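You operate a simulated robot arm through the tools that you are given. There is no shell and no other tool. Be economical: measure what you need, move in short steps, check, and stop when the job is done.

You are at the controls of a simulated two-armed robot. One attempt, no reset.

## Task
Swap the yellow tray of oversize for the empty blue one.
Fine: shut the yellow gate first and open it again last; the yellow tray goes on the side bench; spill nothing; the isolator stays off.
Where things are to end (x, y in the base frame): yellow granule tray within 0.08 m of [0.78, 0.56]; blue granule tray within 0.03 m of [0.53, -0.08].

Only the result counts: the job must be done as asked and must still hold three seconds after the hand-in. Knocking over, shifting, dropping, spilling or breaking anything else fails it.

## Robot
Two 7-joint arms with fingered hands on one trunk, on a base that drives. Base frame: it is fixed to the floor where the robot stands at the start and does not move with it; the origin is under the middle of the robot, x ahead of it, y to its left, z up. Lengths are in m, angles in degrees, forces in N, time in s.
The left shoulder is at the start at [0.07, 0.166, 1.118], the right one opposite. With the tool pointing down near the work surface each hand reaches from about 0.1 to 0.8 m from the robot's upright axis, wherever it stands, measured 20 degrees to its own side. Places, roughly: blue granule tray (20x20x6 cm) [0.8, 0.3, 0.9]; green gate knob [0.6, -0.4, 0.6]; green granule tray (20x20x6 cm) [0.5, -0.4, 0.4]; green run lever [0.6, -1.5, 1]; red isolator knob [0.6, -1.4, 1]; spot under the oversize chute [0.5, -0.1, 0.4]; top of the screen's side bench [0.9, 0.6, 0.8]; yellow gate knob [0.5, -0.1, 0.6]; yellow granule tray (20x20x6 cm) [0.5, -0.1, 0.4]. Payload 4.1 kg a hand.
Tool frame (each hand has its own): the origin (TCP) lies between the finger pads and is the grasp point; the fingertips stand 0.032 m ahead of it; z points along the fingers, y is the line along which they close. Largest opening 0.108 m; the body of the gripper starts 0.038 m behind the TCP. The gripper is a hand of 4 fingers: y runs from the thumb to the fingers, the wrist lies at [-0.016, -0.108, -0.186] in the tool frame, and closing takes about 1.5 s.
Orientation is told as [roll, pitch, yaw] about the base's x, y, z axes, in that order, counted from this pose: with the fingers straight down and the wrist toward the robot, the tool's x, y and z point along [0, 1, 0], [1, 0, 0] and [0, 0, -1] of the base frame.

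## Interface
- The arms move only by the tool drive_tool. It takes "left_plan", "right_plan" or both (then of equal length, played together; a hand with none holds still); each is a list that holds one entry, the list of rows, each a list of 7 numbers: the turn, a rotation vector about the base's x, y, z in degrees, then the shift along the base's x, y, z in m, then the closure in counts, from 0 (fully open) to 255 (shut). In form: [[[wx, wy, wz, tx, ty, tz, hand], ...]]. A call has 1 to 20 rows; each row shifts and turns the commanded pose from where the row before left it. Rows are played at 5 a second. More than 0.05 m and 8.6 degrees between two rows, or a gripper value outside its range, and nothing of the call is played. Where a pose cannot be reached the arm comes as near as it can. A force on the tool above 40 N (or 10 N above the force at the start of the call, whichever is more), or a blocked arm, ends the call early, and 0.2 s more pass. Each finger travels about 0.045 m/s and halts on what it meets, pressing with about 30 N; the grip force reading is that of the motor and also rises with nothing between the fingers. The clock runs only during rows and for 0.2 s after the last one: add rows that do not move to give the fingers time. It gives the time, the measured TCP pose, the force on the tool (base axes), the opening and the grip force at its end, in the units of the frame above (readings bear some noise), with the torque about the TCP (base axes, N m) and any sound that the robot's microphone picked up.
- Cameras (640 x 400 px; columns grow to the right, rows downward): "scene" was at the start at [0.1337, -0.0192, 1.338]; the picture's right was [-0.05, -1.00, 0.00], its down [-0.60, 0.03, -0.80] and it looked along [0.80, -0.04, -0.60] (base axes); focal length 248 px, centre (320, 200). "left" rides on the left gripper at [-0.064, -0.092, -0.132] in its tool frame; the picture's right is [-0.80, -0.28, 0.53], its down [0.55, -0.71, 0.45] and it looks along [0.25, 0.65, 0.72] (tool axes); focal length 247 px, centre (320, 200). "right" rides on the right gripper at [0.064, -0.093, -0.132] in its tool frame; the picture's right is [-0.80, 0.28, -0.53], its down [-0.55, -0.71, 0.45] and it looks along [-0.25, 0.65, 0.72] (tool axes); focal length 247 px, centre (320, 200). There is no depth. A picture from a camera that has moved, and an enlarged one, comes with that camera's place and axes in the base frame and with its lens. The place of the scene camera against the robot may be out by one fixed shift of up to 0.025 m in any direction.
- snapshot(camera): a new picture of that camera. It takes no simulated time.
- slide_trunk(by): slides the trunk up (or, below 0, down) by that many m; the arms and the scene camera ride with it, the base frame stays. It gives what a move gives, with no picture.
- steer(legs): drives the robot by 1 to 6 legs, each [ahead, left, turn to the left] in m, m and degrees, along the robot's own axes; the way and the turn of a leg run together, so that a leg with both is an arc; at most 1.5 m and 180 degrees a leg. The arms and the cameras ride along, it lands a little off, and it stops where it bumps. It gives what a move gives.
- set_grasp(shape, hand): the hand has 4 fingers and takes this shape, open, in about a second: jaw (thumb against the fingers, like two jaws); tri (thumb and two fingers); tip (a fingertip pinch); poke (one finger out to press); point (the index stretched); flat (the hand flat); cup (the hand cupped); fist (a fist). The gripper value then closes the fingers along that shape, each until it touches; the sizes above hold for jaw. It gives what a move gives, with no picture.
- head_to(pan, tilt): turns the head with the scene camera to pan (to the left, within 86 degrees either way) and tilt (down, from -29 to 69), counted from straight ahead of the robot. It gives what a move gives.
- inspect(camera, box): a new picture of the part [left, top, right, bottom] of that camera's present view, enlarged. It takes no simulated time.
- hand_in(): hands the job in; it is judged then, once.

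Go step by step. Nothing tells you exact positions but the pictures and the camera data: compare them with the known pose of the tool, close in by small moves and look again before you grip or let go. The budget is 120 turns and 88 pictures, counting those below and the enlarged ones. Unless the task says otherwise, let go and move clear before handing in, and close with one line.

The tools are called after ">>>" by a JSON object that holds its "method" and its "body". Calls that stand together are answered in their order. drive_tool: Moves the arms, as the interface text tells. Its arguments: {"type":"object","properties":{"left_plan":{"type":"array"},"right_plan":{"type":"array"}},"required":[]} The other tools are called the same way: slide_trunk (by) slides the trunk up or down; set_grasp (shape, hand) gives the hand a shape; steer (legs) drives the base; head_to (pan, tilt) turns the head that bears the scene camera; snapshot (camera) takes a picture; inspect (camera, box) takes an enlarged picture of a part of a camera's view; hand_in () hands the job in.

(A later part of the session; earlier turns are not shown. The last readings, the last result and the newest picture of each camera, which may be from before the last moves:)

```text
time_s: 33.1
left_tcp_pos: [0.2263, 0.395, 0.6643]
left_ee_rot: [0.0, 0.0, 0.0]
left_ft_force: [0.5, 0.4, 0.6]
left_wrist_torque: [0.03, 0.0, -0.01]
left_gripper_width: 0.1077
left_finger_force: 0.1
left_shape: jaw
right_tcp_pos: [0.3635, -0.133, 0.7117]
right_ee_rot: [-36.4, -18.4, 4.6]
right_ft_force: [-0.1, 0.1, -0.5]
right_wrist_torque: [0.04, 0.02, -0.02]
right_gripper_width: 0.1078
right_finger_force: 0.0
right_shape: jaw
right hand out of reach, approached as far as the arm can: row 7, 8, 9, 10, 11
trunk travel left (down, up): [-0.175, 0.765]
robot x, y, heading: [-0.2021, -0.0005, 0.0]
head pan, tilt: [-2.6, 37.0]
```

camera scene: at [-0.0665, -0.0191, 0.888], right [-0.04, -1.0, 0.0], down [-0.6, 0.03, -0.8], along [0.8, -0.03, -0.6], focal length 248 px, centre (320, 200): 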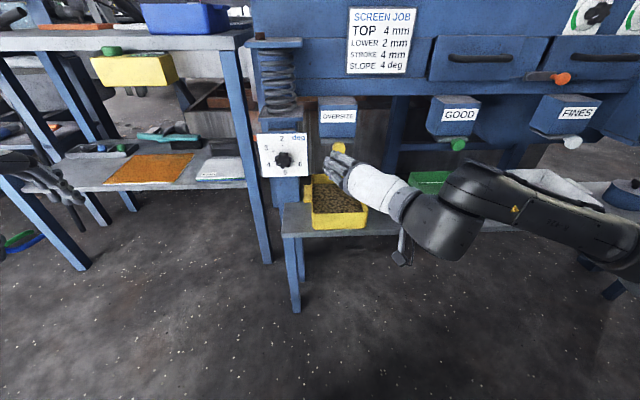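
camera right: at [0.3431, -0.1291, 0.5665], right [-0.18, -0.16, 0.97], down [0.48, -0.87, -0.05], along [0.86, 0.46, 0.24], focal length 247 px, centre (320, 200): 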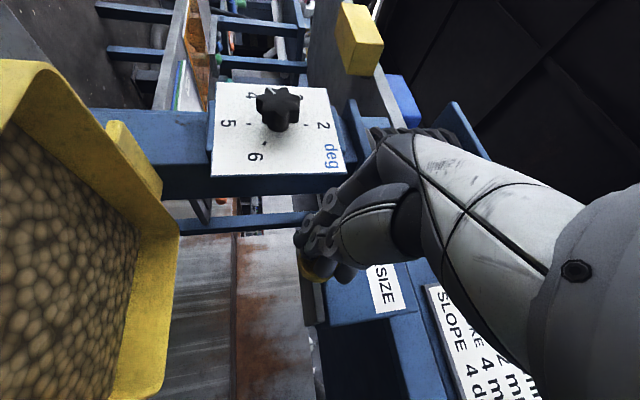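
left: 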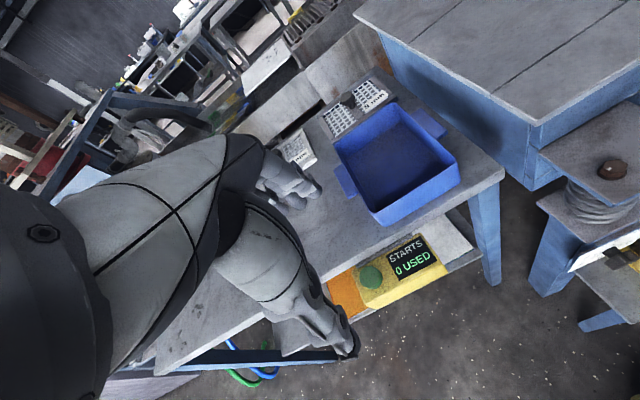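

Undo the remaining tilt.

>>> {"method": "drive_tool", "body": {"right_plan": [[[0, 0, -4.6, 0, 0, 0, 0], [0, 6.2, 0, 0, 0, 0, 0], [0, 6.1, 0, 0, 0, 0, 0], [0, 6.1, 0, 0, 0, 0, 0], [7.3, 0, 0, 0, 0, 0, 0], [7.3, 0, 0, 0, 0, 0, 0], [7.3, 0, 0, 0, 0, 0, 0], [7.3, 0, 0, 0, 0, 0, 0], [7.2, 0, 0, 0, 0, 0, 0], [0, 0, 0, 0, 0, 0, 0]]]}}

>>> {"method": "snapshot", "body": {"camera": "right"}}

>>> {"method": "snapshot", "body": {"camera": "scene"}}

```text
time_s: 35.3
left_tcp_pos: [0.2265, 0.3944, 0.6648]
left_ee_rot: [0.0, -0.1, 0.1]
left_ft_force: [0.2, 1.0, -0.3]
left_wrist_torque: [-0.02, 0.01, 0.02]
left_gripper_width: 0.1076
left_finger_force: 0.1
left_shape: jaw
right_tcp_pos: [0.365, -0.1326, 0.711]
right_ee_rot: [0.2, 0.0, 0.2]
right_ft_force: [1.0, -0.5, -0.7]
right_wrist_torque: [0.05, 0.02, 0.04]
right_gripper_width: 0.1077
right_finger_force: 0.2
right_shape: jaw
trunk travel left (down, up): [-0.175, 0.765]
robot x, y, heading: [-0.2035, 0.0014, 0.0]
head pan, tilt: [-2.6, 37.0]
```

```text
56 pictures are left
camera right: at [0.2708, -0.0691, 0.8423], right [0.28, -0.8, 0.53], down [-0.7, -0.55, -0.45], along [0.65, -0.24, -0.72], focal length 247 px, centre (320, 200)
```

right: 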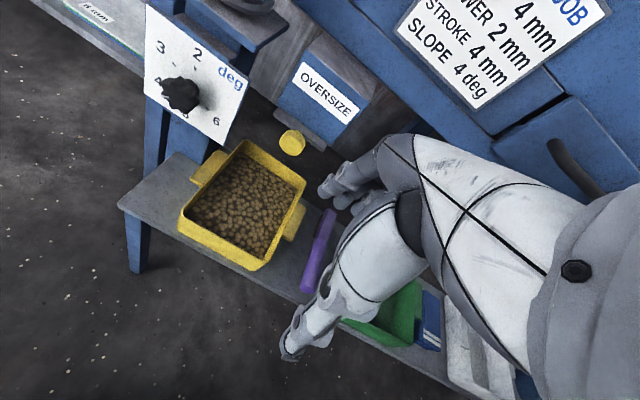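

```text
55 pictures are left
camera scene: at [-0.0671, -0.0194, 0.888], right [-0.04, -1.0, 0.0], down [-0.6, 0.03, -0.8], along [0.8, -0.04, -0.6], focal length 248 px, centre (320, 200)
```

scene: 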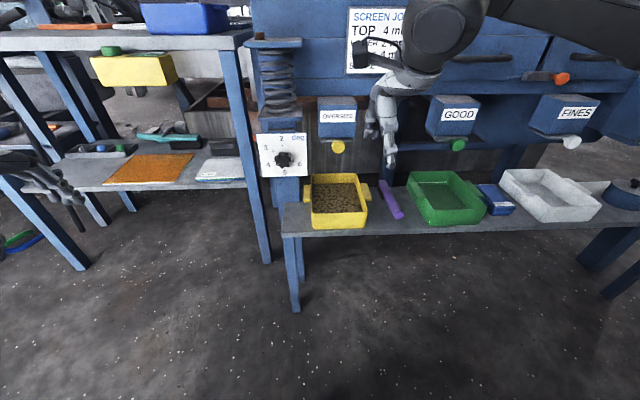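

Good view of the tray. I enlarge it to measure rim, lugs and fill level.

>>> {"method": "inspect", "body": {"camera": "right", "box": [160, 120, 340, 290]}}

>>> {"method": "inspect", "body": {"camera": "scene", "box": [270, 160, 400, 250]}}

```text
2.35 times, centred on (250, 205) of right
camera zoom: at [0.2708, -0.0691, 0.8423], right [0.28, -0.8, 0.53], down [-0.7, -0.55, -0.45], along [0.65, -0.24, -0.72], focal length 581 px, centre (485, 188)
```

zoom: 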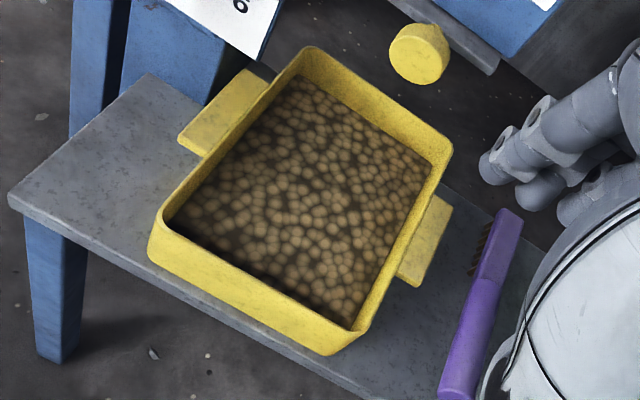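

```text
4.44 times, centred on (335, 205) of scene
camera zoom: at [-0.0671, -0.0194, 0.888], right [-0.04, -1.0, 0.0], down [-0.6, 0.03, -0.8], along [0.8, -0.04, -0.6], focal length 1104 px, centre (253, 178)
```

zoom: 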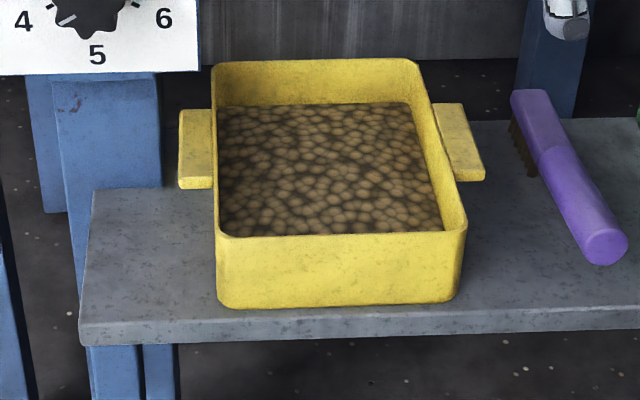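

Measured: tray body x 0.439–0.638, y −0.153–0.0, rim z ≈ 0.452, lugs ≈ 9 cm long centred x ≈ 0.545; shelf edge at x ≈ 0.427. I'll pinch the front wall with the right hand and slide the tray out about 8.5 cm, clear of the dial board. First, above the front wall.

>>> {"method": "drive_tool", "body": {"right_plan": [[[0, 0, 0, 0.015, 0.0114, -0.03, 0], [0, 0, 0, 0.015, 0.0114, -0.03, 0], [0, 0, 0, 0.015, 0.0114, -0.03, 0], [0, 0, 0, 0.015, 0.0114, -0.03, 0], [0, 0, 0, 0.015, 0.0114, -0.03, 0], [0, 0, 0, 0, 0, -0.03, 0], [0, 0, 0, 0, 0, 0, 0]]]}}

>>> {"method": "snapshot", "body": {"camera": "right"}}

>>> {"method": "inspect", "body": {"camera": "scene", "box": [250, 110, 430, 260]}}

```text
time_s: 36.9
left_tcp_pos: [0.2263, 0.3939, 0.6655]
left_ee_rot: [0.0, 0.0, 0.0]
left_ft_force: [0.0, 0.0, 0.4]
left_wrist_torque: [0.0, 0.01, 0.01]
left_gripper_width: 0.1075
left_finger_force: 0.1
left_shape: jaw
right_tcp_pos: [0.4379, -0.0741, 0.5282]
right_ee_rot: [0.1, -0.1, 0.3]
right_ft_force: [0.6, 0.9, -0.6]
right_wrist_torque: [-0.02, -0.03, 0.02]
right_gripper_width: 0.1078
right_finger_force: 0.0
right_shape: jaw
trunk travel left (down, up): [-0.175, 0.765]
robot x, y, heading: [-0.2011, 0.0009, 0.1]
head pan, tilt: [-2.6, 37.0]
```

```text
52 pictures are left
camera right: at [0.3435, -0.0114, 0.6596], right [0.29, -0.8, 0.53], down [-0.7, -0.55, -0.45], along [0.65, -0.25, -0.72], focal length 247 px, centre (320, 200)
```

right: 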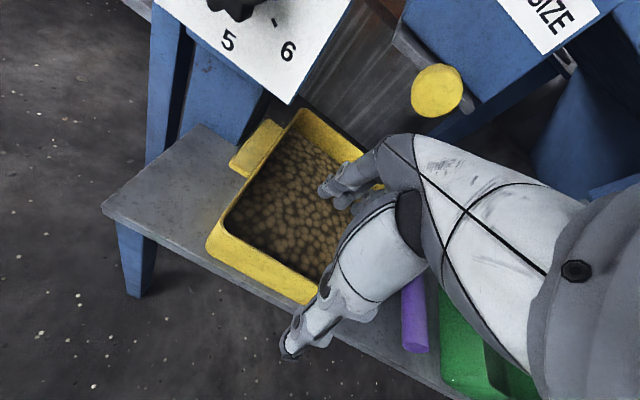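

```text
2.67 times, centred on (340, 185) of scene
camera zoom: at [-0.067, -0.0194, 0.888], right [-0.04, -1.0, 0.0], down [-0.6, 0.03, -0.8], along [0.8, -0.04, -0.6], focal length 662 px, centre (267, 240)
```

zoom: 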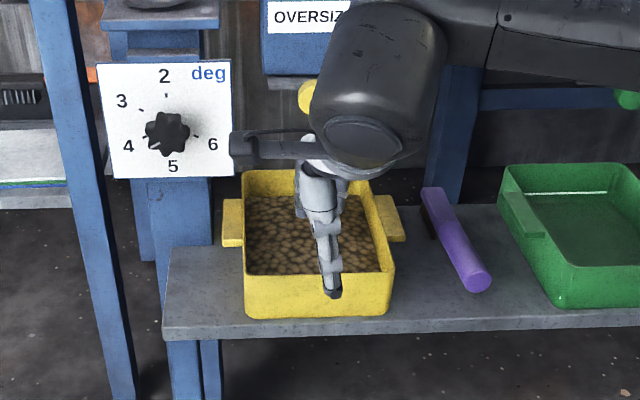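

Thumb is clear in front of the wall, fingers over the tray. I lower 6 cm and close gently on the wall.

>>> {"method": "drive_tool", "body": {"right_plan": [[[0, 0, 0, 0, 0, -0.02, 0], [0, 0, 0, 0, 0, -0.02, 0], [0, 0, 0, 0, 0, -0.018, 0], [0, 0, 0, 0, 0, 0, 0]]]}}

>>> {"method": "snapshot", "body": {"camera": "right"}}

```text
time_s: 37.9
left_tcp_pos: [0.2266, 0.3943, 0.6655]
left_ee_rot: [0.0, 0.0, 0.2]
left_ft_force: [-0.2, -0.6, 0.2]
left_wrist_torque: [0.0, -0.01, 0.02]
left_gripper_width: 0.1078
left_finger_force: 0.2
left_shape: jaw
right_tcp_pos: [0.4385, -0.075, 0.474]
right_ee_rot: [0.1, -0.1, 0.2]
right_ft_force: [-0.1, 0.3, -0.2]
right_wrist_torque: [0.02, 0.04, -0.03]
right_gripper_width: 0.1078
right_finger_force: 0.0
right_shape: jaw
trunk travel left (down, up): [-0.175, 0.765]
robot x, y, heading: [-0.2008, 0.0017, -0.1]
head pan, tilt: [-2.6, 37.0]
```

```text
50 pictures are left
camera right: at [0.3439, -0.0123, 0.6045], right [0.29, -0.8, 0.53], down [-0.7, -0.55, -0.45], along [0.65, -0.25, -0.72], focal length 247 px, centre (320, 200)
```

right: 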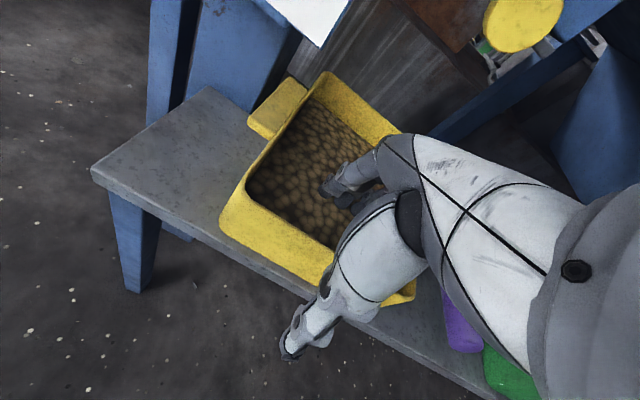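

Now close on the wall.

>>> {"method": "drive_tool", "body": {"right_plan": [[[0, 0, 0, 0, 0, 0, 80], [0, 0, 0, 0, 0, 0, 130], [0, 0, 0, 0, 0, 0, 170], [0, 0, 0, 0, 0, 0, 210], [0, 0, 0, 0, 0, 0, 240], [0, 0, 0, 0, 0, 0, 240], [0, 0, 0, 0, 0, 0, 240], [0, 0, 0, 0, 0, 0, 240], [0, 0, 0, 0, 0, 0, 240]]]}}

>>> {"method": "snapshot", "body": {"camera": "right"}}

```text
time_s: 39.9
left_tcp_pos: [0.2254, 0.3944, 0.6649]
left_ee_rot: [-0.1, 0.0, 0.0]
left_ft_force: [0.4, -0.4, -0.5]
left_wrist_torque: [0.04, 0.01, -0.03]
left_gripper_width: 0.1079
left_finger_force: 0.1
left_shape: jaw
right_tcp_pos: [0.4377, -0.0769, 0.4736]
right_ee_rot: [0.1, -0.1, 0.2]
right_ft_force: [-0.4, -0.1, 0.5]
right_wrist_torque: [0.01, 0.01, -0.05]
right_gripper_width: 0.0064
right_finger_force: 0.0
right_shape: jaw
trunk travel left (down, up): [-0.175, 0.765]
robot x, y, heading: [-0.199, -0.0032, -0.1]
head pan, tilt: [-2.6, 37.0]
```

```text
49 pictures are left
camera right: at [0.3438, -0.0122, 0.6048], right [0.29, -0.8, 0.53], down [-0.7, -0.55, -0.45], along [0.65, -0.25, -0.72], focal length 247 px, centre (320, 200)
```

right: 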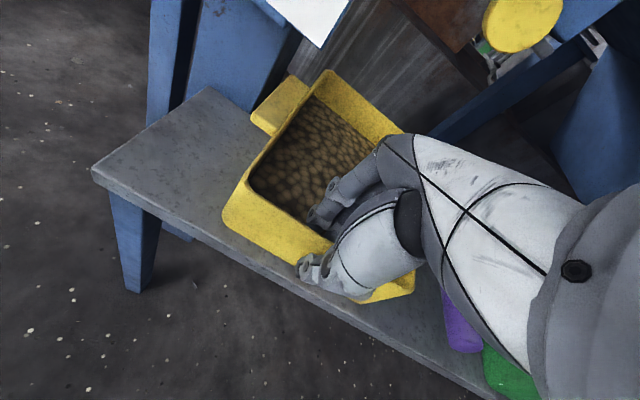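

Force still zero; I close fully, then pull slowly out.

>>> {"method": "drive_tool", "body": {"right_plan": [[[0, 0, 0, 0, 0, 0, 255], [0, 0, 0, 0, 0, 0, 255], [0, 0, 0, -0.003, 0, 0, 255], [0, 0, 0, -0.006, 0, 0, 255], [0, 0, 0, -0.008, 0, 0, 255], [0, 0, 0, 0, 0, 0, 255]]]}}

>>> {"method": "snapshot", "body": {"camera": "right"}}

```text
time_s: 41.3
left_tcp_pos: [0.2263, 0.3942, 0.6652]
left_ee_rot: [0.1, -0.1, 0.1]
left_ft_force: [0.6, 0.1, -0.2]
left_wrist_torque: [0.01, -0.01, -0.02]
left_gripper_width: 0.1076
left_finger_force: 0.1
left_shape: jaw
right_tcp_pos: [0.4217, -0.0748, 0.4743]
right_ee_rot: [0.0, -0.1, 0.2]
right_ft_force: [0.9, -0.4, 0.4]
right_wrist_torque: [0.0, -0.08, -0.01]
right_gripper_width: 0.0
right_finger_force: 30.1
right_shape: jaw
trunk travel left (down, up): [-0.175, 0.765]
robot x, y, heading: [-0.2023, -0.0012, -0.0]
head pan, tilt: [-2.6, 37.0]
```

```text
48 pictures are left
camera right: at [0.3281, -0.0119, 0.6044], right [0.29, -0.8, 0.53], down [-0.7, -0.55, -0.45], along [0.65, -0.25, -0.72], focal length 247 px, centre (320, 200)
```

right: 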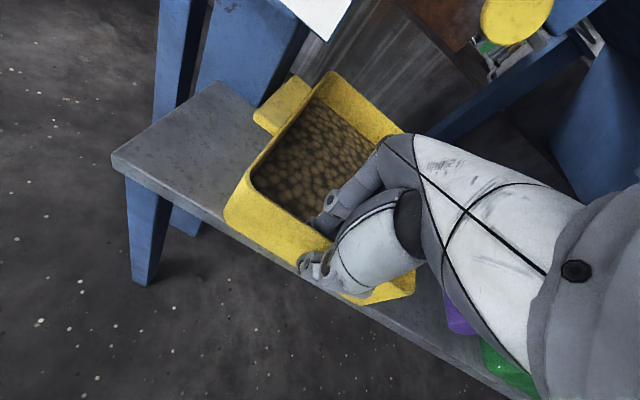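

The tray follows the hand. I continue to a total of 8.5 cm.

>>> {"method": "drive_tool", "body": {"right_plan": [[[0, 0, 0, -0.006, 0, 0, 255], [0, 0, 0, -0.01, 0, 0, 255], [0, 0, 0, -0.01, 0, 0, 255], [0, 0, 0, -0.01, 0, 0, 255], [0, 0, 0, -0.01, 0, 0, 255], [0, 0, 0, -0.01, 0, 0, 255], [0, 0, 0, -0.007, 0, 0, 255], [0, 0, 0, -0.004, 0, 0, 255], [0, 0, 0, 0, 0, 0, 255]]]}}

>>> {"method": "snapshot", "body": {"camera": "right"}}

>>> {"method": "inspect", "body": {"camera": "scene", "box": [250, 120, 430, 270]}}

```text
time_s: 43.3
left_tcp_pos: [0.2269, 0.3942, 0.665]
left_ee_rot: [0.1, 0.0, 0.0]
left_ft_force: [-0.1, -0.3, 0.3]
left_wrist_torque: [0.02, 0.02, 0.03]
left_gripper_width: 0.1078
left_finger_force: 0.0
left_shape: jaw
right_tcp_pos: [0.3544, -0.076, 0.4758]
right_ee_rot: [0.1, 0.1, 0.1]
right_ft_force: [0.1, -0.3, 0.0]
right_wrist_torque: [-0.04, -0.04, 0.02]
right_gripper_width: 0.0
right_finger_force: 29.9
right_shape: jaw
trunk travel left (down, up): [-0.175, 0.765]
robot x, y, heading: [-0.2001, -0.0021, 0.2]
head pan, tilt: [-2.6, 37.0]
```

```text
47 pictures are left
camera right: at [0.2615, -0.0124, 0.6046], right [0.29, -0.8, 0.53], down [-0.7, -0.55, -0.45], along [0.65, -0.25, -0.72], focal length 247 px, centre (320, 200)
```

right: 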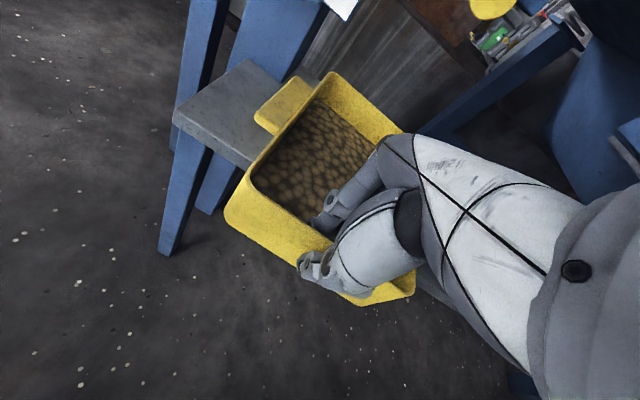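

```text
2.67 times, centred on (340, 195) of scene
camera zoom: at [-0.067, -0.0193, 0.888], right [-0.04, -1.0, 0.0], down [-0.6, 0.03, -0.8], along [0.8, -0.04, -0.6], focal length 662 px, centre (267, 213)
```

zoom: 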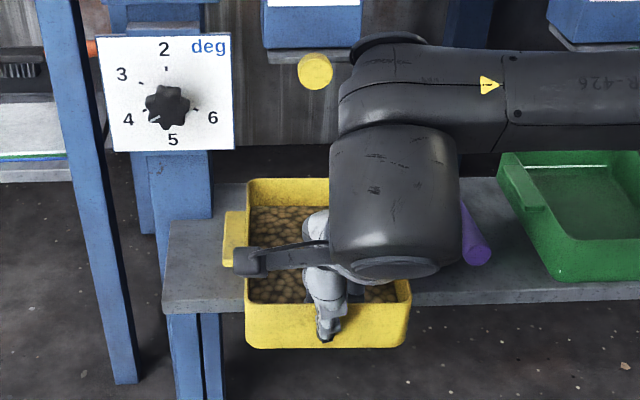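

The tray is out by about 8.3 cm: centre now ≈ [0.455, −0.076], still safely on the shelf. I release the right hand, rise and move above the right lug.

>>> {"method": "drive_tool", "body": {"right_plan": [[[0, 0, 0, 0, 0, 0, 200], [0, 0, 0, 0, 0, 0, 120], [0, 0, 0, 0, 0, 0, 40], [0, 0, 0, 0, 0, 0, 0], [0, 0, 0, 0, 0, 0, 0], [0, 0, 0, 0, 0, 0, 0], [0, 0, 0, 0, 0, 0.03, 0], [0, 0, 0, 0, 0, 0.04, 0], [0, 0, 0, 0, 0, 0.04, 0], [0, 0, 0, 0.036, -0.03, 0, 0], [0, 0, 0, 0.036, -0.03, 0, 0], [0, 0, 0, 0.035, -0.029, 0, 0], [0, 0, 0, 0, 0, 0, 0]]]}}

>>> {"method": "drive_tool", "body": {"left_plan": [[[0, 0, 0, 0.02, -0.045, 0, 0], [0, 0, 0, 0.02, -0.045, 0, 0], [0, 0, 0, 0.02, -0.045, 0, 0], [0, 0, 0, 0.02, -0.045, 0, 0], [0, 0, 0, 0.02, -0.045, 0, 0], [0, 0, 0, 0, 0, 0, 0]]]}}

>>> {"method": "snapshot", "body": {"camera": "right"}}

>>> {"method": "snapshot", "body": {"camera": "left"}}

>>> {"method": "snapshot", "body": {"camera": "scene"}}

```text
time_s: 46.1
left_tcp_pos: [0.2258, 0.3952, 0.6657]
left_ee_rot: [0.0, 0.1, 0.1]
left_ft_force: [0.2, 0.1, 0.1]
left_wrist_torque: [0.0, 0.03, -0.02]
left_gripper_width: 0.1079
left_finger_force: 0.0
left_shape: jaw
right_tcp_pos: [0.4642, -0.164, 0.5822]
right_ee_rot: [0.0, 0.0, 0.2]
right_ft_force: [0.5, 0.2, -0.3]
right_wrist_torque: [0.0, -0.03, 0.02]
right_gripper_width: 0.1079
right_finger_force: 0.0
right_shape: jaw
trunk travel left (down, up): [-0.175, 0.765]
robot x, y, heading: [-0.2003, -0.0, 0.1]
head pan, tilt: [-2.6, 37.0]
```

```text
time_s: 47.5
left_tcp_pos: [0.3251, 0.1673, 0.6688]
left_ee_rot: [0.0, 0.1, 0.1]
left_ft_force: [-0.6, 0.4, -0.7]
left_wrist_torque: [0.01, 0.02, 0.03]
left_gripper_width: 0.1075
left_finger_force: 0.0
left_shape: jaw
right_tcp_pos: [0.4638, -0.1636, 0.5833]
right_ee_rot: [0.1, 0.0, 0.3]
right_ft_force: [0.2, 0.1, -0.2]
right_wrist_torque: [0.01, 0.03, 0.02]
right_gripper_width: 0.108
right_finger_force: 0.1
right_shape: jaw
trunk travel left (down, up): [-0.175, 0.765]
robot x, y, heading: [-0.2007, -0.0029, 0.3]
head pan, tilt: [-2.6, 37.0]
```

```text
45 pictures are left
camera right: at [0.3703, -0.1003, 0.7137], right [0.29, -0.8, 0.53], down [-0.7, -0.55, -0.45], along [0.65, -0.25, -0.72], focal length 247 px, centre (320, 200)
```

right: 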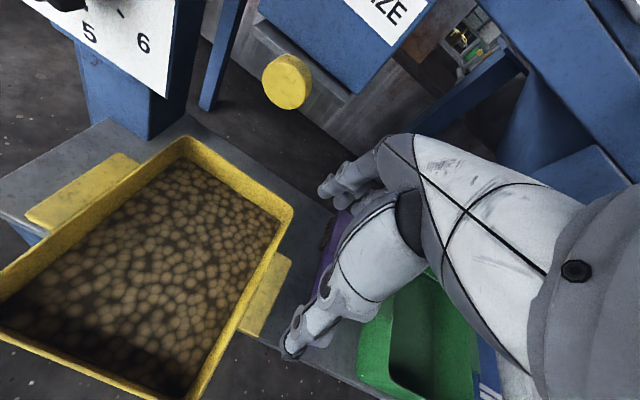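

```text
44 pictures are left
camera left: at [0.2335, 0.1011, 0.8006], right [-0.28, -0.8, -0.53], down [-0.71, 0.55, -0.45], along [0.65, 0.25, -0.72], focal length 247 px, centre (320, 200)
```

left: 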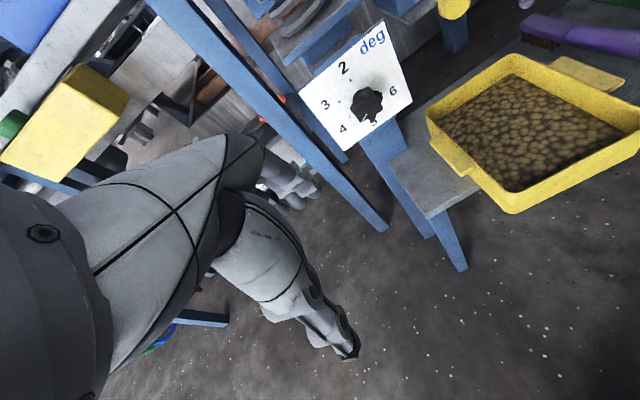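

```text
43 pictures are left
camera scene: at [-0.067, -0.0194, 0.888], right [-0.04, -1.0, 0.0], down [-0.6, 0.03, -0.8], along [0.8, -0.04, -0.6], focal length 248 px, centre (320, 200)
```

scene: 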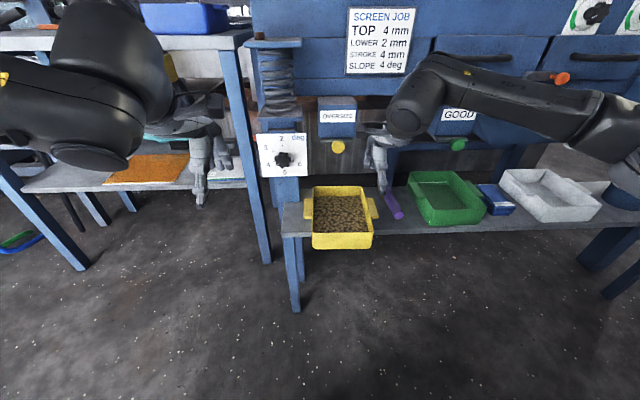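

I check the left lug closer in the left camera before moving in.

>>> {"method": "inspect", "body": {"camera": "left", "box": [380, 40, 640, 230]}}

>>> {"method": "inspect", "body": {"camera": "scene", "box": [280, 165, 400, 260]}}

```text
2.11 times, centred on (510, 135) of left
camera zoom: at [0.2335, 0.1011, 0.8006], right [-0.28, -0.8, -0.53], down [-0.71, 0.55, -0.45], along [0.65, 0.25, -0.72], focal length 520 px, centre (-80, 337)
```

zoom: 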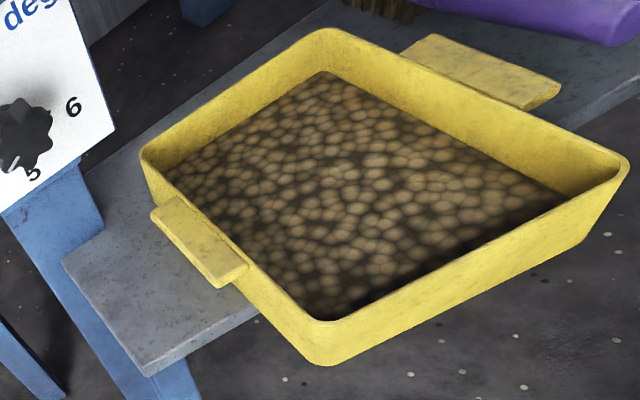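

```text
4.21 times, centred on (340, 212) of scene
camera zoom: at [-0.067, -0.0194, 0.888], right [-0.04, -1.0, 0.0], down [-0.6, 0.03, -0.8], along [0.8, -0.04, -0.6], focal length 1046 px, centre (236, 147)
```

zoom: 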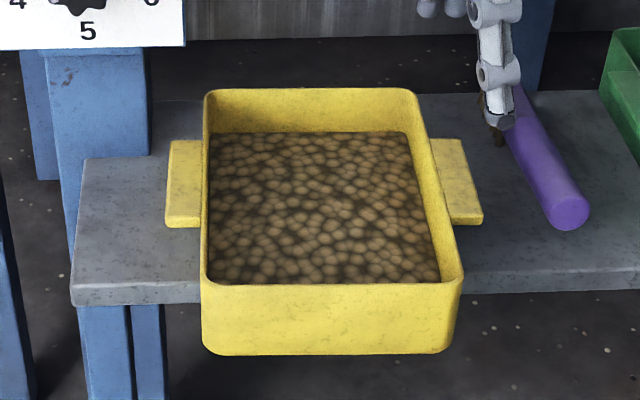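

The cameras disagree by ~2 cm on y, so I'll finish by eye near the lugs. I bring both open hands just above the lugs and look.

>>> {"method": "drive_tool", "body": {"left_plan": [[[0, 0, 0, 0, -0.04, 0, 0], [0, 0, 0, 0, -0.04, 0, 0], [0, 0, 0, 0, -0.04, 0, 0], [0, 0, 0, 0, -0.035, 0, 0], [0, 0, 0, 0.028, 0, -0.03, 0], [0, 0, 0, 0.028, 0, -0.03, 0], [0, 0, 0, 0.028, 0, -0.03, 0], [0, 0, 0, 0.028, 0, -0.03, 0], [0, 0, 0, 0.028, 0, -0.03, 0], [0, 0, 0, 0, 0, 0, 0]]], "right_plan": [[[0, 0, 0, 0, 0, 0, 0], [0, 0, 0, 0, 0, 0, 0], [0, 0, 0, 0, 0, 0, 0], [0, 0, 0, 0, 0, 0, 0], [0, 0, 0, 0.002, -0.004, -0.02, 0], [0, 0, 0, 0.001, -0.004, -0.02, 0], [0, 0, 0, 0.001, -0.004, -0.02, 0], [0, 0, 0, 0, 0, 0, 0], [0, 0, 0, 0, 0, 0, 0], [0, 0, 0, 0, 0, 0, 0]]]}}

>>> {"method": "snapshot", "body": {"camera": "left"}}

>>> {"method": "snapshot", "body": {"camera": "right"}}

>>> {"method": "snapshot", "body": {"camera": "scene"}}

```text
time_s: 49.7
left_tcp_pos: [0.3516, 0.1432, 0.6344]
left_ee_rot: [0.0, 0.0, 0.1]
left_ft_force: [0.9, -0.5, -0.6]
left_wrist_torque: [-0.03, -0.03, 0.03]
left_gripper_width: 0.1077
left_finger_force: 0.2
left_shape: jaw
left hand out of reach, approached as far as the arm can: row 2, 3, 4, 5, 6, 7, 8, 9
right_tcp_pos: [0.4665, -0.1776, 0.5231]
right_ee_rot: [0.1, 0.0, 0.2]
right_ft_force: [-0.5, -0.3, 0.1]
right_wrist_torque: [0.01, -0.02, -0.02]
right_gripper_width: 0.1079
right_finger_force: 0.1
right_shape: jaw
trunk travel left (down, up): [-0.175, 0.765]
robot x, y, heading: [-0.1995, 0.001, 0.0]
head pan, tilt: [-2.6, 37.0]
```

```text
40 pictures are left
camera left: at [0.2593, 0.0776, 0.7672], right [-0.28, -0.8, -0.53], down [-0.71, 0.55, -0.45], along [0.65, 0.25, -0.72], focal length 247 px, centre (320, 200)
```

left: 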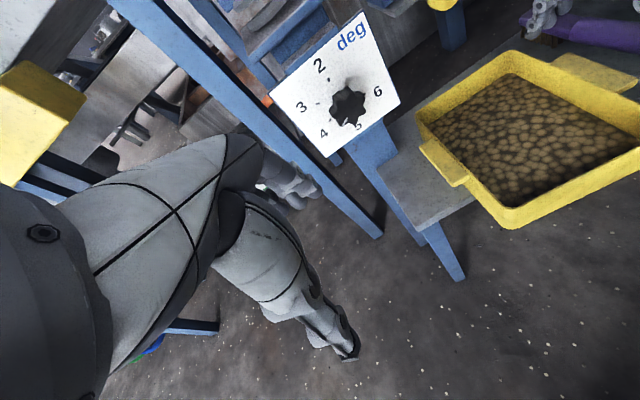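

```text
39 pictures are left
camera right: at [0.3734, -0.114, 0.6537], right [0.29, -0.8, 0.53], down [-0.7, -0.55, -0.45], along [0.65, -0.25, -0.72], focal length 247 px, centre (320, 200)
```

right: 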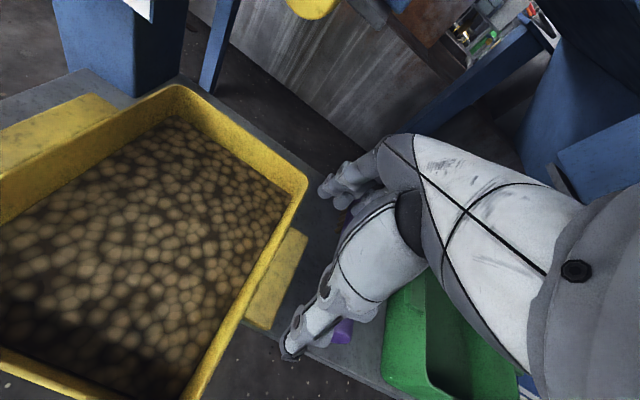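

```text
38 pictures are left
camera scene: at [-0.067, -0.0194, 0.888], right [-0.04, -1.0, 0.0], down [-0.6, 0.03, -0.8], along [0.8, -0.04, -0.6], focal length 248 px, centre (320, 200)
```

scene: 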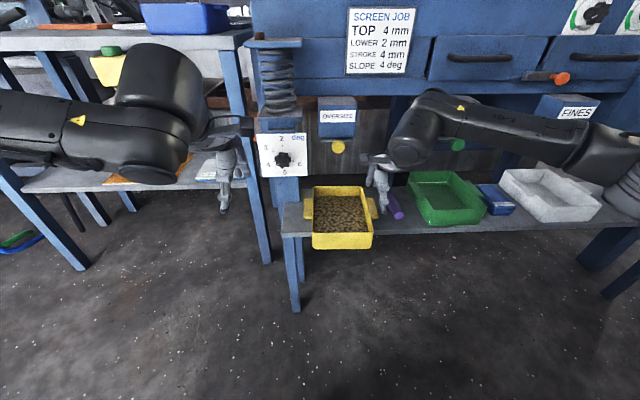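

The right hand is right above its lug (centre ≈ [0.466, −0.178]). The left arm got stuck on its fold limit; I route it forward first, then across.

>>> {"method": "drive_tool", "body": {"left_plan": [[[0, 0, 0, 0.025, 0, 0.01, 0], [0, 0, 0, 0.025, 0, 0.01, 0], [0, 0, 0, 0.02, -0.02, 0.005, 0], [0, 0, 0, 0, -0.04, 0, 0], [0, 0, 0, 0, -0.04, 0, 0], [0, 0, 0, 0, -0.035, 0, 0], [0, 0, 0, 0, 0, 0, 0]]]}}

>>> {"method": "snapshot", "body": {"camera": "left"}}

```text
time_s: 51.3
left_tcp_pos: [0.3281, 0.1319, 0.6499]
left_ee_rot: [0.0, 0.0, 0.1]
left_ft_force: [-0.5, 0.3, -0.2]
left_wrist_torque: [-0.03, 0.0, 0.04]
left_gripper_width: 0.1078
left_finger_force: 0.0
left_shape: jaw
left hand out of reach, approached as far as the arm can: row 1, 2, 3, 4, 5, 6
right_tcp_pos: [0.4681, -0.1783, 0.5237]
right_ee_rot: [0.2, 0.0, 0.1]
right_ft_force: [-0.3, 0.2, -0.7]
right_wrist_torque: [0.03, 0.0, -0.02]
right_gripper_width: 0.1078
right_finger_force: 0.1
right_shape: jaw
trunk travel left (down, up): [-0.175, 0.765]
robot x, y, heading: [-0.2, 0.004, -0.1]
head pan, tilt: [-2.6, 37.0]
```

```text
37 pictures are left
camera left: at [0.2372, 0.0659, 0.7826], right [-0.28, -0.8, -0.53], down [-0.71, 0.55, -0.45], along [0.65, 0.25, -0.72], focal length 247 px, centre (320, 200)
```

left: 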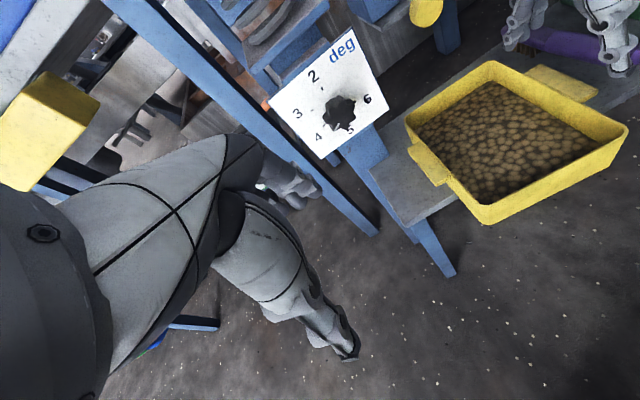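

The left arm is jammed against a joint limit; I move it outward and up to free it, checking whether it follows.

>>> {"method": "drive_tool", "body": {"left_plan": [[[0, 0, 0, 0, 0.04, 0.02, 0], [0, 0, 0, 0, 0.04, 0.02, 0], [0, 0, 0, 0.03, 0.03, 0.01, 0], [0, 0, 0, 0.04, 0, 0, 0], [0, 0, 0, 0, 0, 0, 0]]]}}

```text
time_s: 52.5
left_tcp_pos: [0.399, 0.2435, 0.6989]
left_ee_rot: [-0.1, -0.1, 0.1]
left_ft_force: [-0.1, 0.0, -0.3]
left_wrist_torque: [0.02, 0.02, 0.01]
left_gripper_width: 0.1076
left_finger_force: 0.1
left_shape: jaw
right_tcp_pos: [0.4669, -0.1766, 0.524]
right_ee_rot: [0.1, 0.0, 0.2]
right_ft_force: [-0.4, -0.9, 0.4]
right_wrist_torque: [0.04, -0.03, 0.02]
right_gripper_width: 0.1078
right_finger_force: 0.0
right_shape: jaw
trunk travel left (down, up): [-0.175, 0.765]
robot x, y, heading: [-0.2036, -0.0034, 0.1]
head pan, tilt: [-2.6, 37.0]
```

It follows now, from the reached pose. Forward at this height, then across.

>>> {"method": "drive_tool", "body": {"left_plan": [[[0, 0, 0, 0.03, 0, 0, 0], [0, 0, 0, 0.01, -0.04, 0, 0], [0, 0, 0, 0, -0.045, 0, 0], [0, 0, 0, 0, -0.045, 0, 0], [0, 0, 0, 0, -0.045, 0, 0], [0, 0, 0, 0, -0.045, 0, 0], [0, 0, 0, 0, 0, 0, 0]]]}}

```text
time_s: 54.1
left_tcp_pos: [0.4026, 0.1726, 0.7062]
left_ee_rot: [0.0, 0.0, 0.1]
left_ft_force: [0.5, -0.6, 0.4]
left_wrist_torque: [-0.01, 0.01, 0.0]
left_gripper_width: 0.1077
left_finger_force: 0.1
left_shape: jaw
left hand out of reach, approached as far as the arm can: row 3, 4, 5, 6
right_tcp_pos: [0.4673, -0.1779, 0.524]
right_ee_rot: [0.0, -0.2, 0.2]
right_ft_force: [0.1, 0.1, 0.1]
right_wrist_torque: [-0.02, 0.0, -0.02]
right_gripper_width: 0.108
right_finger_force: 0.0
right_shape: jaw
trunk travel left (down, up): [-0.175, 0.765]
robot x, y, heading: [-0.2015, 0.0001, 0.1]
head pan, tilt: [-2.6, 37.0]
```

The left arm cannot cross the midline, so the base should centre itself on the tray (y ≈ −0.09). I raise the right hand and strafe right.

>>> {"method": "drive_tool", "body": {"right_plan": [[[0, 0, 0, 0, 0, 0.04, 0], [0, 0, 0, 0, 0, 0.04, 0], [0, 0, 0, 0, 0, 0, 0]]]}}

>>> {"method": "steer", "body": {"legs": [[0, -0.09, 0]]}}

>>> {"method": "drive_tool", "body": {"left_plan": [[[0, 0, 0, 0.02, 0, 0, 0], [0, 0, 0, 0.02, -0.01, -0.03, 0], [0, 0, 0, 0.02, -0.02, -0.03, 0], [0, 0, 0, 0.005, -0.03, -0.03, 0], [0, 0, 0, 0, -0.02, -0.03, 0], [0, 0, 0, 0, 0, 0, 0]]], "right_plan": [[[0, 0, 0, 0, 0.03, 0, 0], [0, 0, 0, 0, 0.03, 0, 0], [0, 0, 0, 0, 0.03, 0, 0], [0, 0, 0, 0, 0, -0.03, 0], [0, 0, 0, 0, 0, -0.03, 0], [0, 0, 0, 0, 0, 0, 0]]]}}

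>>> {"method": "snapshot", "body": {"camera": "left"}}

```text
time_s: 54.9
left_tcp_pos: [0.4029, 0.1722, 0.7057]
left_ee_rot: [-0.1, 0.0, 0.1]
left_ft_force: [0.7, -0.6, 0.6]
left_wrist_torque: [-0.01, 0.03, 0.03]
left_gripper_width: 0.1079
left_finger_force: 0.1
left_shape: jaw
right_tcp_pos: [0.4655, -0.1783, 0.6034]
right_ee_rot: [0.1, 0.1, 0.1]
right_ft_force: [-0.4, -0.3, -0.6]
right_wrist_torque: [-0.02, 0.0, 0.0]
right_gripper_width: 0.1077
right_finger_force: 0.2
right_shape: jaw
trunk travel left (down, up): [-0.175, 0.765]
robot x, y, heading: [-0.1975, 0.0038, 0.1]
head pan, tilt: [-2.6, 37.0]
```

```text
time_s: 56.0
left_tcp_pos: [0.4047, 0.0817, 0.7066]
left_ee_rot: [0.0, 0.0, 0.1]
left_ft_force: [0.1, 0.1, 0.0]
left_wrist_torque: [0.02, 0.01, -0.02]
left_gripper_width: 0.1079
left_finger_force: 0.1
left_shape: jaw
right_tcp_pos: [0.4668, -0.2688, 0.603]
right_ee_rot: [0.2, 0.0, 0.2]
right_ft_force: [0.0, -0.2, -0.8]
right_wrist_torque: [0.0, 0.0, 0.02]
right_gripper_width: 0.1076
right_finger_force: 0.1
right_shape: jaw
trunk travel left (down, up): [-0.175, 0.765]
robot x, y, heading: [-0.1989, -0.0888, 0.4]
head pan, tilt: [-2.6, 37.0]
```

```text
time_s: 57.4
left_tcp_pos: [0.4129, 0.0895, 0.685]
left_ee_rot: [0.0, 0.0, 0.1]
left_ft_force: [1.1, 0.4, -0.1]
left_wrist_torque: [-0.01, 0.03, 0.01]
left_gripper_width: 0.108
left_finger_force: 0.1
left_shape: jaw
left hand out of reach, approached as far as the arm can: row 1, 2, 3, 4, 5
right_tcp_pos: [0.4638, -0.1776, 0.5428]
right_ee_rot: [0.1, 0.0, 0.1]
right_ft_force: [-0.4, 0.2, 1.4]
right_wrist_torque: [0.0, -0.03, 0.06]
right_gripper_width: 0.1076
right_finger_force: 0.1
right_shape: jaw
trunk travel left (down, up): [-0.175, 0.765]
robot x, y, heading: [-0.1992, -0.095, 0.1]
head pan, tilt: [-2.6, 37.0]
```

```text
36 pictures are left
camera left: at [0.3224, 0.023, 0.8171], right [-0.28, -0.8, -0.53], down [-0.71, 0.55, -0.45], along [0.65, 0.25, -0.72], focal length 247 px, centre (320, 200)
```

left: 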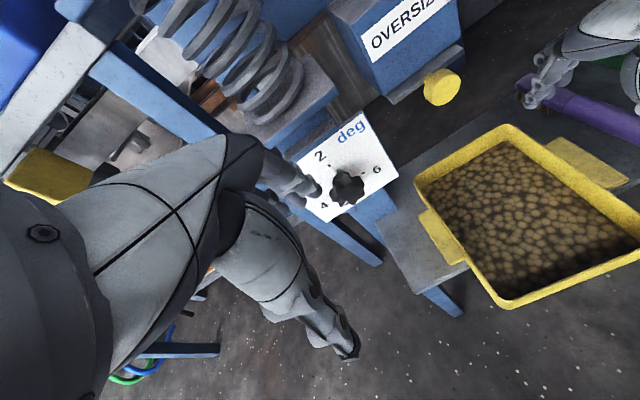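

The left arm's elbow posture is jammed as the right one was; turning the hand through a yaw freed the right arm, so I mirror that on the left.

>>> {"method": "drive_tool", "body": {"left_plan": [[[0, 0, 0, 0, 0.04, 0.01, 0], [0, 0, -8.2, -0.01, 0, 0, 0], [0, 0, -8.2, -0.01, 0, 0, 0], [0, 0, -8.2, -0.01, 0, 0, 0], [0, 0, -8.2, -0.01, 0, 0, 0], [0, 0, -8.2, 0, 0, 0, 0], [0, 0, -8.2, 0, -0.02, 0, 0], [0, 0, -8.2, 0, -0.02, 0, 0], [0, 0, -8.2, 0, -0.02, 0, 0], [0, 0, 0, 0, -0.02, 0, 0], [0, 0, 8.2, 0, 0, 0, 0], [0, 0, 8.2, 0, 0, 0, 0], [0, 0, 8.2, 0, 0, 0, 0], [0, 0, 8.2, 0, 0, 0, 0], [0, 0, 8.2, 0, 0, 0, 0], [0, 0, 8.2, 0, 0, 0, 0], [0, 0, 8.2, 0, 0, 0, 0], [0, 0, 8.2, 0, 0, 0, 0]]]}}

>>> {"method": "snapshot", "body": {"camera": "scene"}}

```text
time_s: 61.2
left_tcp_pos: [0.375, 0.0582, 0.6998]
left_ee_rot: [0.0, -0.2, -2.4]
left_ft_force: [-0.3, -0.9, -0.6]
left_wrist_torque: [0.02, 0.01, 0.04]
left_gripper_width: 0.1077
left_finger_force: 0.0
left_shape: jaw
left hand out of reach, approached as far as the arm can: row 18
right_tcp_pos: [0.4644, -0.1786, 0.5433]
right_ee_rot: [0.1, 0.0, 0.2]
right_ft_force: [0.4, 0.0, -0.2]
right_wrist_torque: [-0.04, 0.0, 0.03]
right_gripper_width: 0.1078
right_finger_force: 0.0
right_shape: jaw
trunk travel left (down, up): [-0.175, 0.765]
robot x, y, heading: [-0.2004, -0.0916, 0.1]
head pan, tilt: [-2.6, 37.0]
```

```text
35 pictures are left
camera scene: at [-0.0669, -0.1105, 0.888], right [-0.04, -1.0, 0.0], down [-0.6, 0.03, -0.8], along [0.8, -0.03, -0.6], focal length 248 px, centre (320, 200)
```

scene: 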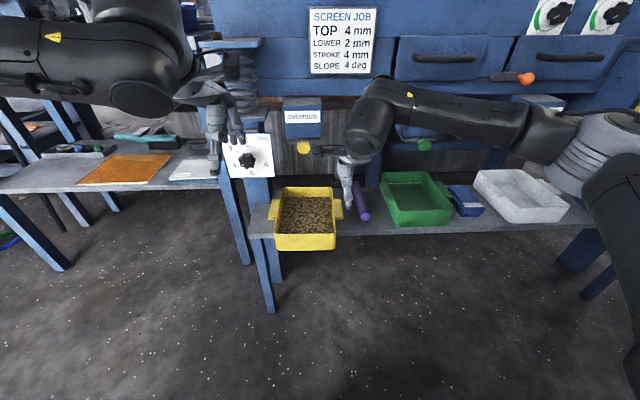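

The limit is now only a slight wrist yaw. I try a 10° yaw and move down toward the left lug.

>>> {"method": "drive_tool", "body": {"left_plan": [[[0, 0, -7.6, 0.01, 0, 0, 0], [0, 0, 0, 0.02, -0.01, -0.03, 0], [0, 0, 0, 0.02, -0.015, -0.03, 0], [0, 0, 0, 0.02, -0.015, -0.03, 0], [0, 0, 0, 0.02, -0.015, -0.03, 0], [0, 0, 0, 0, 0, -0.03, 0], [0, 0, 0, 0, 0, 0, 0]]]}}

>>> {"method": "snapshot", "body": {"camera": "left"}}

```text
time_s: 62.8
left_tcp_pos: [0.3882, 0.063, 0.6495]
left_ee_rot: [0.1, 0.0, -7.4]
left_ft_force: [-0.1, -0.7, 0.0]
left_wrist_torque: [0.03, -0.01, -0.01]
left_gripper_width: 0.1077
left_finger_force: 0.0
left_shape: jaw
left hand out of reach, approached as far as the arm can: row 2, 3, 4, 5, 6
right_tcp_pos: [0.4642, -0.1787, 0.5434]
right_ee_rot: [0.1, 0.0, 0.3]
right_ft_force: [0.2, -0.5, 0.4]
right_wrist_torque: [0.0, 0.02, 0.01]
right_gripper_width: 0.1077
right_finger_force: 0.0
right_shape: jaw
trunk travel left (down, up): [-0.175, 0.765]
robot x, y, heading: [-0.2016, -0.0887, 0.2]
head pan, tilt: [-2.6, 37.0]
```

```text
34 pictures are left
camera left: at [0.2887, 0.01, 0.7816], right [-0.38, -0.75, -0.53], down [-0.63, 0.64, -0.45], along [0.68, 0.16, -0.72], focal length 247 px, centre (320, 200)
```

left: 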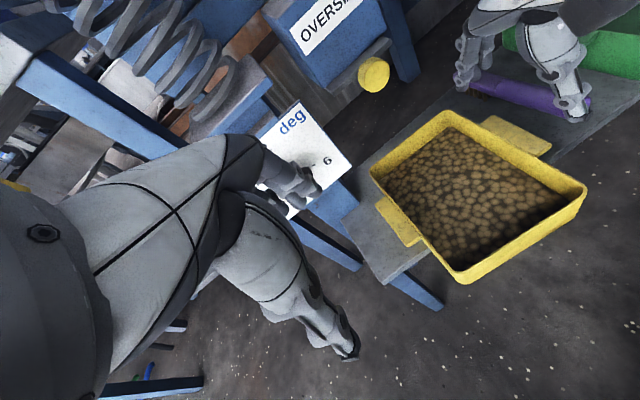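

Still stuck. I repeat the full excursion that freed the right arm (yaw, then fingers forward, then back), mirrored, at a clear spot.

>>> {"method": "drive_tool", "body": {"left_plan": [[[0, 0, -8.2, -0.01, 0, 0.01, 0], [0, 0, -8.2, -0.01, 0, 0.01, 0], [0, 0, -8.2, -0.01, 0, 0.01, 0], [0, 0, -8.2, -0.01, 0, 0, 0], [0, 0, -8.2, 0, 0, 0, 0], [0, 0, -8.2, 0, 0, 0, 0], [0, 0, -8.2, 0, 0, 0, 0], [0, 0, -8.2, 0, 0, 0, 0], [0, 0, -8.2, 0, 0, 0, 0], [0, 0, -8.2, 0, 0, 0, 0], [0, -7.8, 0, 0, 0, 0, 0], [0, -7.8, 0, 0, 0, 0, 0], [0, -7.8, 0, 0, 0, 0, 0], [0, -7.8, 0, 0, 0, 0, 0], [0, -7.8, 0, 0, 0, 0, 0], [0, -7.8, 0, 0, 0, 0, 0], [0, -7.8, 0, 0, 0, 0, 0], [0, -7.8, 0, 0, 0, 0, 0], [0, -7.8, 0, 0, 0, 0, 0]]]}}

```text
time_s: 66.8
left_tcp_pos: [0.3467, 0.0635, 0.6802]
left_ee_rot: [70.0, -0.5, -89.7]
left_ft_force: [0.8, 0.7, 1.0]
left_wrist_torque: [-0.02, -0.01, -0.01]
left_gripper_width: 0.1078
left_finger_force: 0.1
left_shape: jaw
right_tcp_pos: [0.4641, -0.1792, 0.5416]
right_ee_rot: [0.1, 0.0, 0.2]
right_ft_force: [0.2, 0.0, 0.0]
right_wrist_torque: [0.01, 0.0, 0.04]
right_gripper_width: 0.1077
right_finger_force: 0.1
right_shape: jaw
trunk travel left (down, up): [-0.175, 0.765]
robot x, y, heading: [-0.1976, -0.0939, 0.5]
head pan, tilt: [-2.6, 37.0]
```

Now lower in this posture, then unwind at the lower spot.

>>> {"method": "drive_tool", "body": {"left_plan": [[[0, 0, 0, 0.01, -0.01, -0.03, 0], [0, 0, 0, 0.01, -0.01, -0.03, 0], [0, 0, 0, 0.01, -0.01, -0.03, 0], [0, 0, 0, 0.01, -0.01, -0.02, 0], [0, 7.8, 0, 0, 0, 0, 0], [0, 7.8, 0, 0, 0, 0, 0], [0, 7.8, 0, 0, 0, 0, 0], [0, 7.8, 0, 0, 0, 0, 0], [0, 7.8, 0, 0, 0, 0, 0], [0, 7.8, 0, 0, 0, 0, 0], [0, 7.8, 0, 0, 0, 0, 0], [0, 7.8, 0, 0, 0, 0, 0], [0, 7.6, 0, 0, 0, 0, 0]]]}}

```text
time_s: 69.6
left_tcp_pos: [0.3456, 0.0456, 0.601]
left_ee_rot: [5.5, -3.7, -90.7]
left_ft_force: [-0.2, -0.1, 0.6]
left_wrist_torque: [0.01, -0.01, -0.01]
left_gripper_width: 0.108
left_finger_force: 0.1
left_shape: jaw
left hand out of reach, approached as far as the arm can: row 4, 8, 9, 10, 11, 12, 13
right_tcp_pos: [0.4641, -0.1792, 0.5425]
right_ee_rot: [0.1, 0.0, 0.1]
right_ft_force: [0.1, 0.6, 0.9]
right_wrist_torque: [0.03, -0.02, 0.01]
right_gripper_width: 0.1078
right_finger_force: 0.1
right_shape: jaw
trunk travel left (down, up): [-0.175, 0.765]
robot x, y, heading: [-0.1984, -0.0917, 0.2]
head pan, tilt: [-2.6, 37.0]
```

>>> {"method": "drive_tool", "body": {"left_plan": [[[-2.5, 0, 8, 0.01, 0, 0, 0], [-2.5, 0, 8, 0.01, 0, 0, 0], [0, 0, 8.2, 0.01, 0, 0, 0], [0, 0, 8.2, 0.01, 0, 0, 0], [0, 0, 8.2, 0.01, 0, 0, 0], [0, 0, 8.2, 0.01, 0, 0, 0], [0, 0, 8.2, 0.01, 0, 0, 0], [0, 0, 8.2, 0.01, 0, 0, 0], [0, 0, 8.2, 0, 0, 0, 0], [0, 0, 8.2, 0, 0, 0, 0], [0, 0, 8.2, 0, 0, 0, 0], [0, 0, 0, 0, 0, 0, 0]]]}}

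```text
time_s: 72.2
left_tcp_pos: [0.4098, 0.3209, 0.6406]
left_ee_rot: [3.4, -8.9, -2.4]
left_ft_force: [-0.5, 1.3, 0.0]
left_wrist_torque: [0.01, 0.01, 0.02]
left_gripper_width: 0.1077
left_finger_force: 0.0
left_shape: jaw
left hand out of reach, approached as far as the arm can: row 6, 7, 8, 9, 10, 11
right_tcp_pos: [0.4653, -0.178, 0.5426]
right_ee_rot: [0.1, 0.0, 0.2]
right_ft_force: [0.4, -0.8, -0.3]
right_wrist_torque: [0.02, 0.03, -0.06]
right_gripper_width: 0.1076
right_finger_force: 0.1
right_shape: jaw
trunk travel left (down, up): [-0.175, 0.765]
robot x, y, heading: [-0.2009, -0.0888, -0.0]
head pan, tilt: [-2.6, 37.0]
```

The left wrist can't hold zero yaw there, but a yaw near −80 (thumb outside the lug, fingers inside the wall) is natural for it. I'll use that mirrored grip for both hands: wall plus lug pinched along y.

>>> {"method": "drive_tool", "body": {"left_plan": [[[0, 8.5, 0, 0, 0, 0.02, 0], [-3.4, 0, 2.4, 0, 0, 0.02, 0], [0, 0, -8, 0, -0.02, 0, 0], [0, 0, -8, 0, -0.02, 0, 0], [0, 0, -8, 0, -0.02, 0, 0], [0, 0, -8, 0, -0.02, 0, 0], [0, 0, -8, 0, -0.02, 0, 0], [0, 0, -8, 0, -0.02, 0, 0], [0, 0, -8, 0, -0.02, 0, 0], [0, 0, -8, 0, -0.02, 0, 0], [0, 0, -8, 0, -0.02, 0, 0], [0, 0, -3, 0, -0.02, 0, 0], [0, 0, 0, 0, -0.02, -0.02, 0], [0, 0, 0, 0, -0.02, -0.02, 0], [0, 0, 0, 0, 0, 0, 0]]], "right_plan": [[[0, 0, 0, 0, 0, 0.02, 0], [0, 0, 0, 0, 0, 0.02, 0], [0, 0, 8, 0, 0, 0, 0], [0, 0, 8, 0, 0, 0, 0], [0, 0, 8, 0, 0, 0, 0], [0, 0, 8, 0, 0, 0, 0], [0, 0, 8, 0, 0, 0, 0], [0, 0, 8, 0, 0, 0, 0], [0, 0, 8, 0, 0, 0, 0], [0, 0, 8, 0, 0, 0, 0], [0, 0, 8, 0, 0, 0, 0], [0, 0, 3, 0, 0, 0, 0], [0, 0, 0, 0, 0, 0, 0], [0, 0, 0, 0, 0, 0, 0], [0, 0, 0, 0, 0, 0, 0]]]}}

>>> {"method": "snapshot", "body": {"camera": "left"}}

>>> {"method": "snapshot", "body": {"camera": "right"}}

```text
time_s: 75.4
left_tcp_pos: [0.4067, 0.103, 0.6394]
left_ee_rot: [1.6, -0.4, -73.4]
left_ft_force: [0.0, -0.5, 0.6]
left_wrist_torque: [0.02, -0.01, -0.01]
left_gripper_width: 0.1078
left_finger_force: 0.1
left_shape: jaw
left hand out of reach, approached as far as the arm can: row 1, 14
right_tcp_pos: [0.4652, -0.1781, 0.5836]
right_ee_rot: [0.1, 0.0, 40.1]
right_ft_force: [-0.2, -0.2, -0.5]
right_wrist_torque: [0.0, 0.01, 0.04]
right_gripper_width: 0.1077
right_finger_force: 0.1
right_shape: jaw
right hand out of reach, approached as far as the arm can: row 8, 9, 10, 11, 12
trunk travel left (down, up): [-0.175, 0.765]
robot x, y, heading: [-0.2017, -0.0924, -0.1]
head pan, tilt: [-2.6, 37.0]
```

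```text
33 pictures are left
camera left: at [0.3147, 0.1709, 0.7701], right [-0.83, 0.04, -0.56], down [0.34, 0.83, -0.44], along [0.45, -0.55, -0.71], focal length 247 px, centre (320, 200)
```

left: 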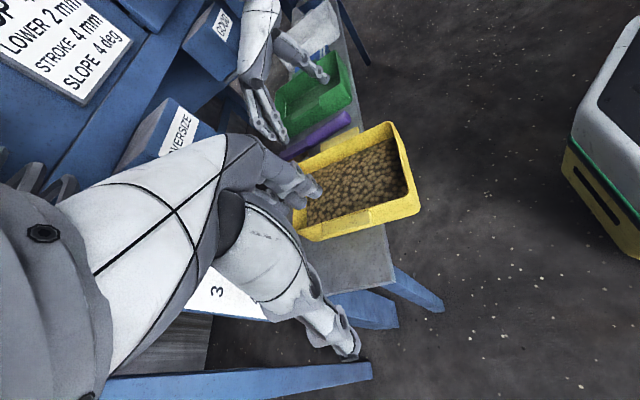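

```text
32 pictures are left
camera right: at [0.3526, -0.1901, 0.7133], right [0.73, -0.43, 0.53], down [-0.18, -0.87, -0.45], along [0.66, 0.23, -0.72], focal length 247 px, centre (320, 200)
```

right: 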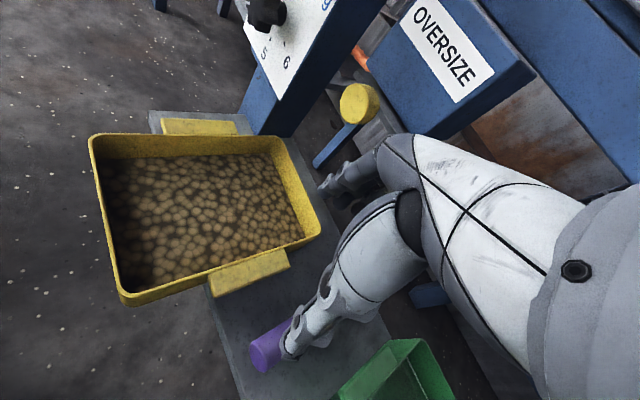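

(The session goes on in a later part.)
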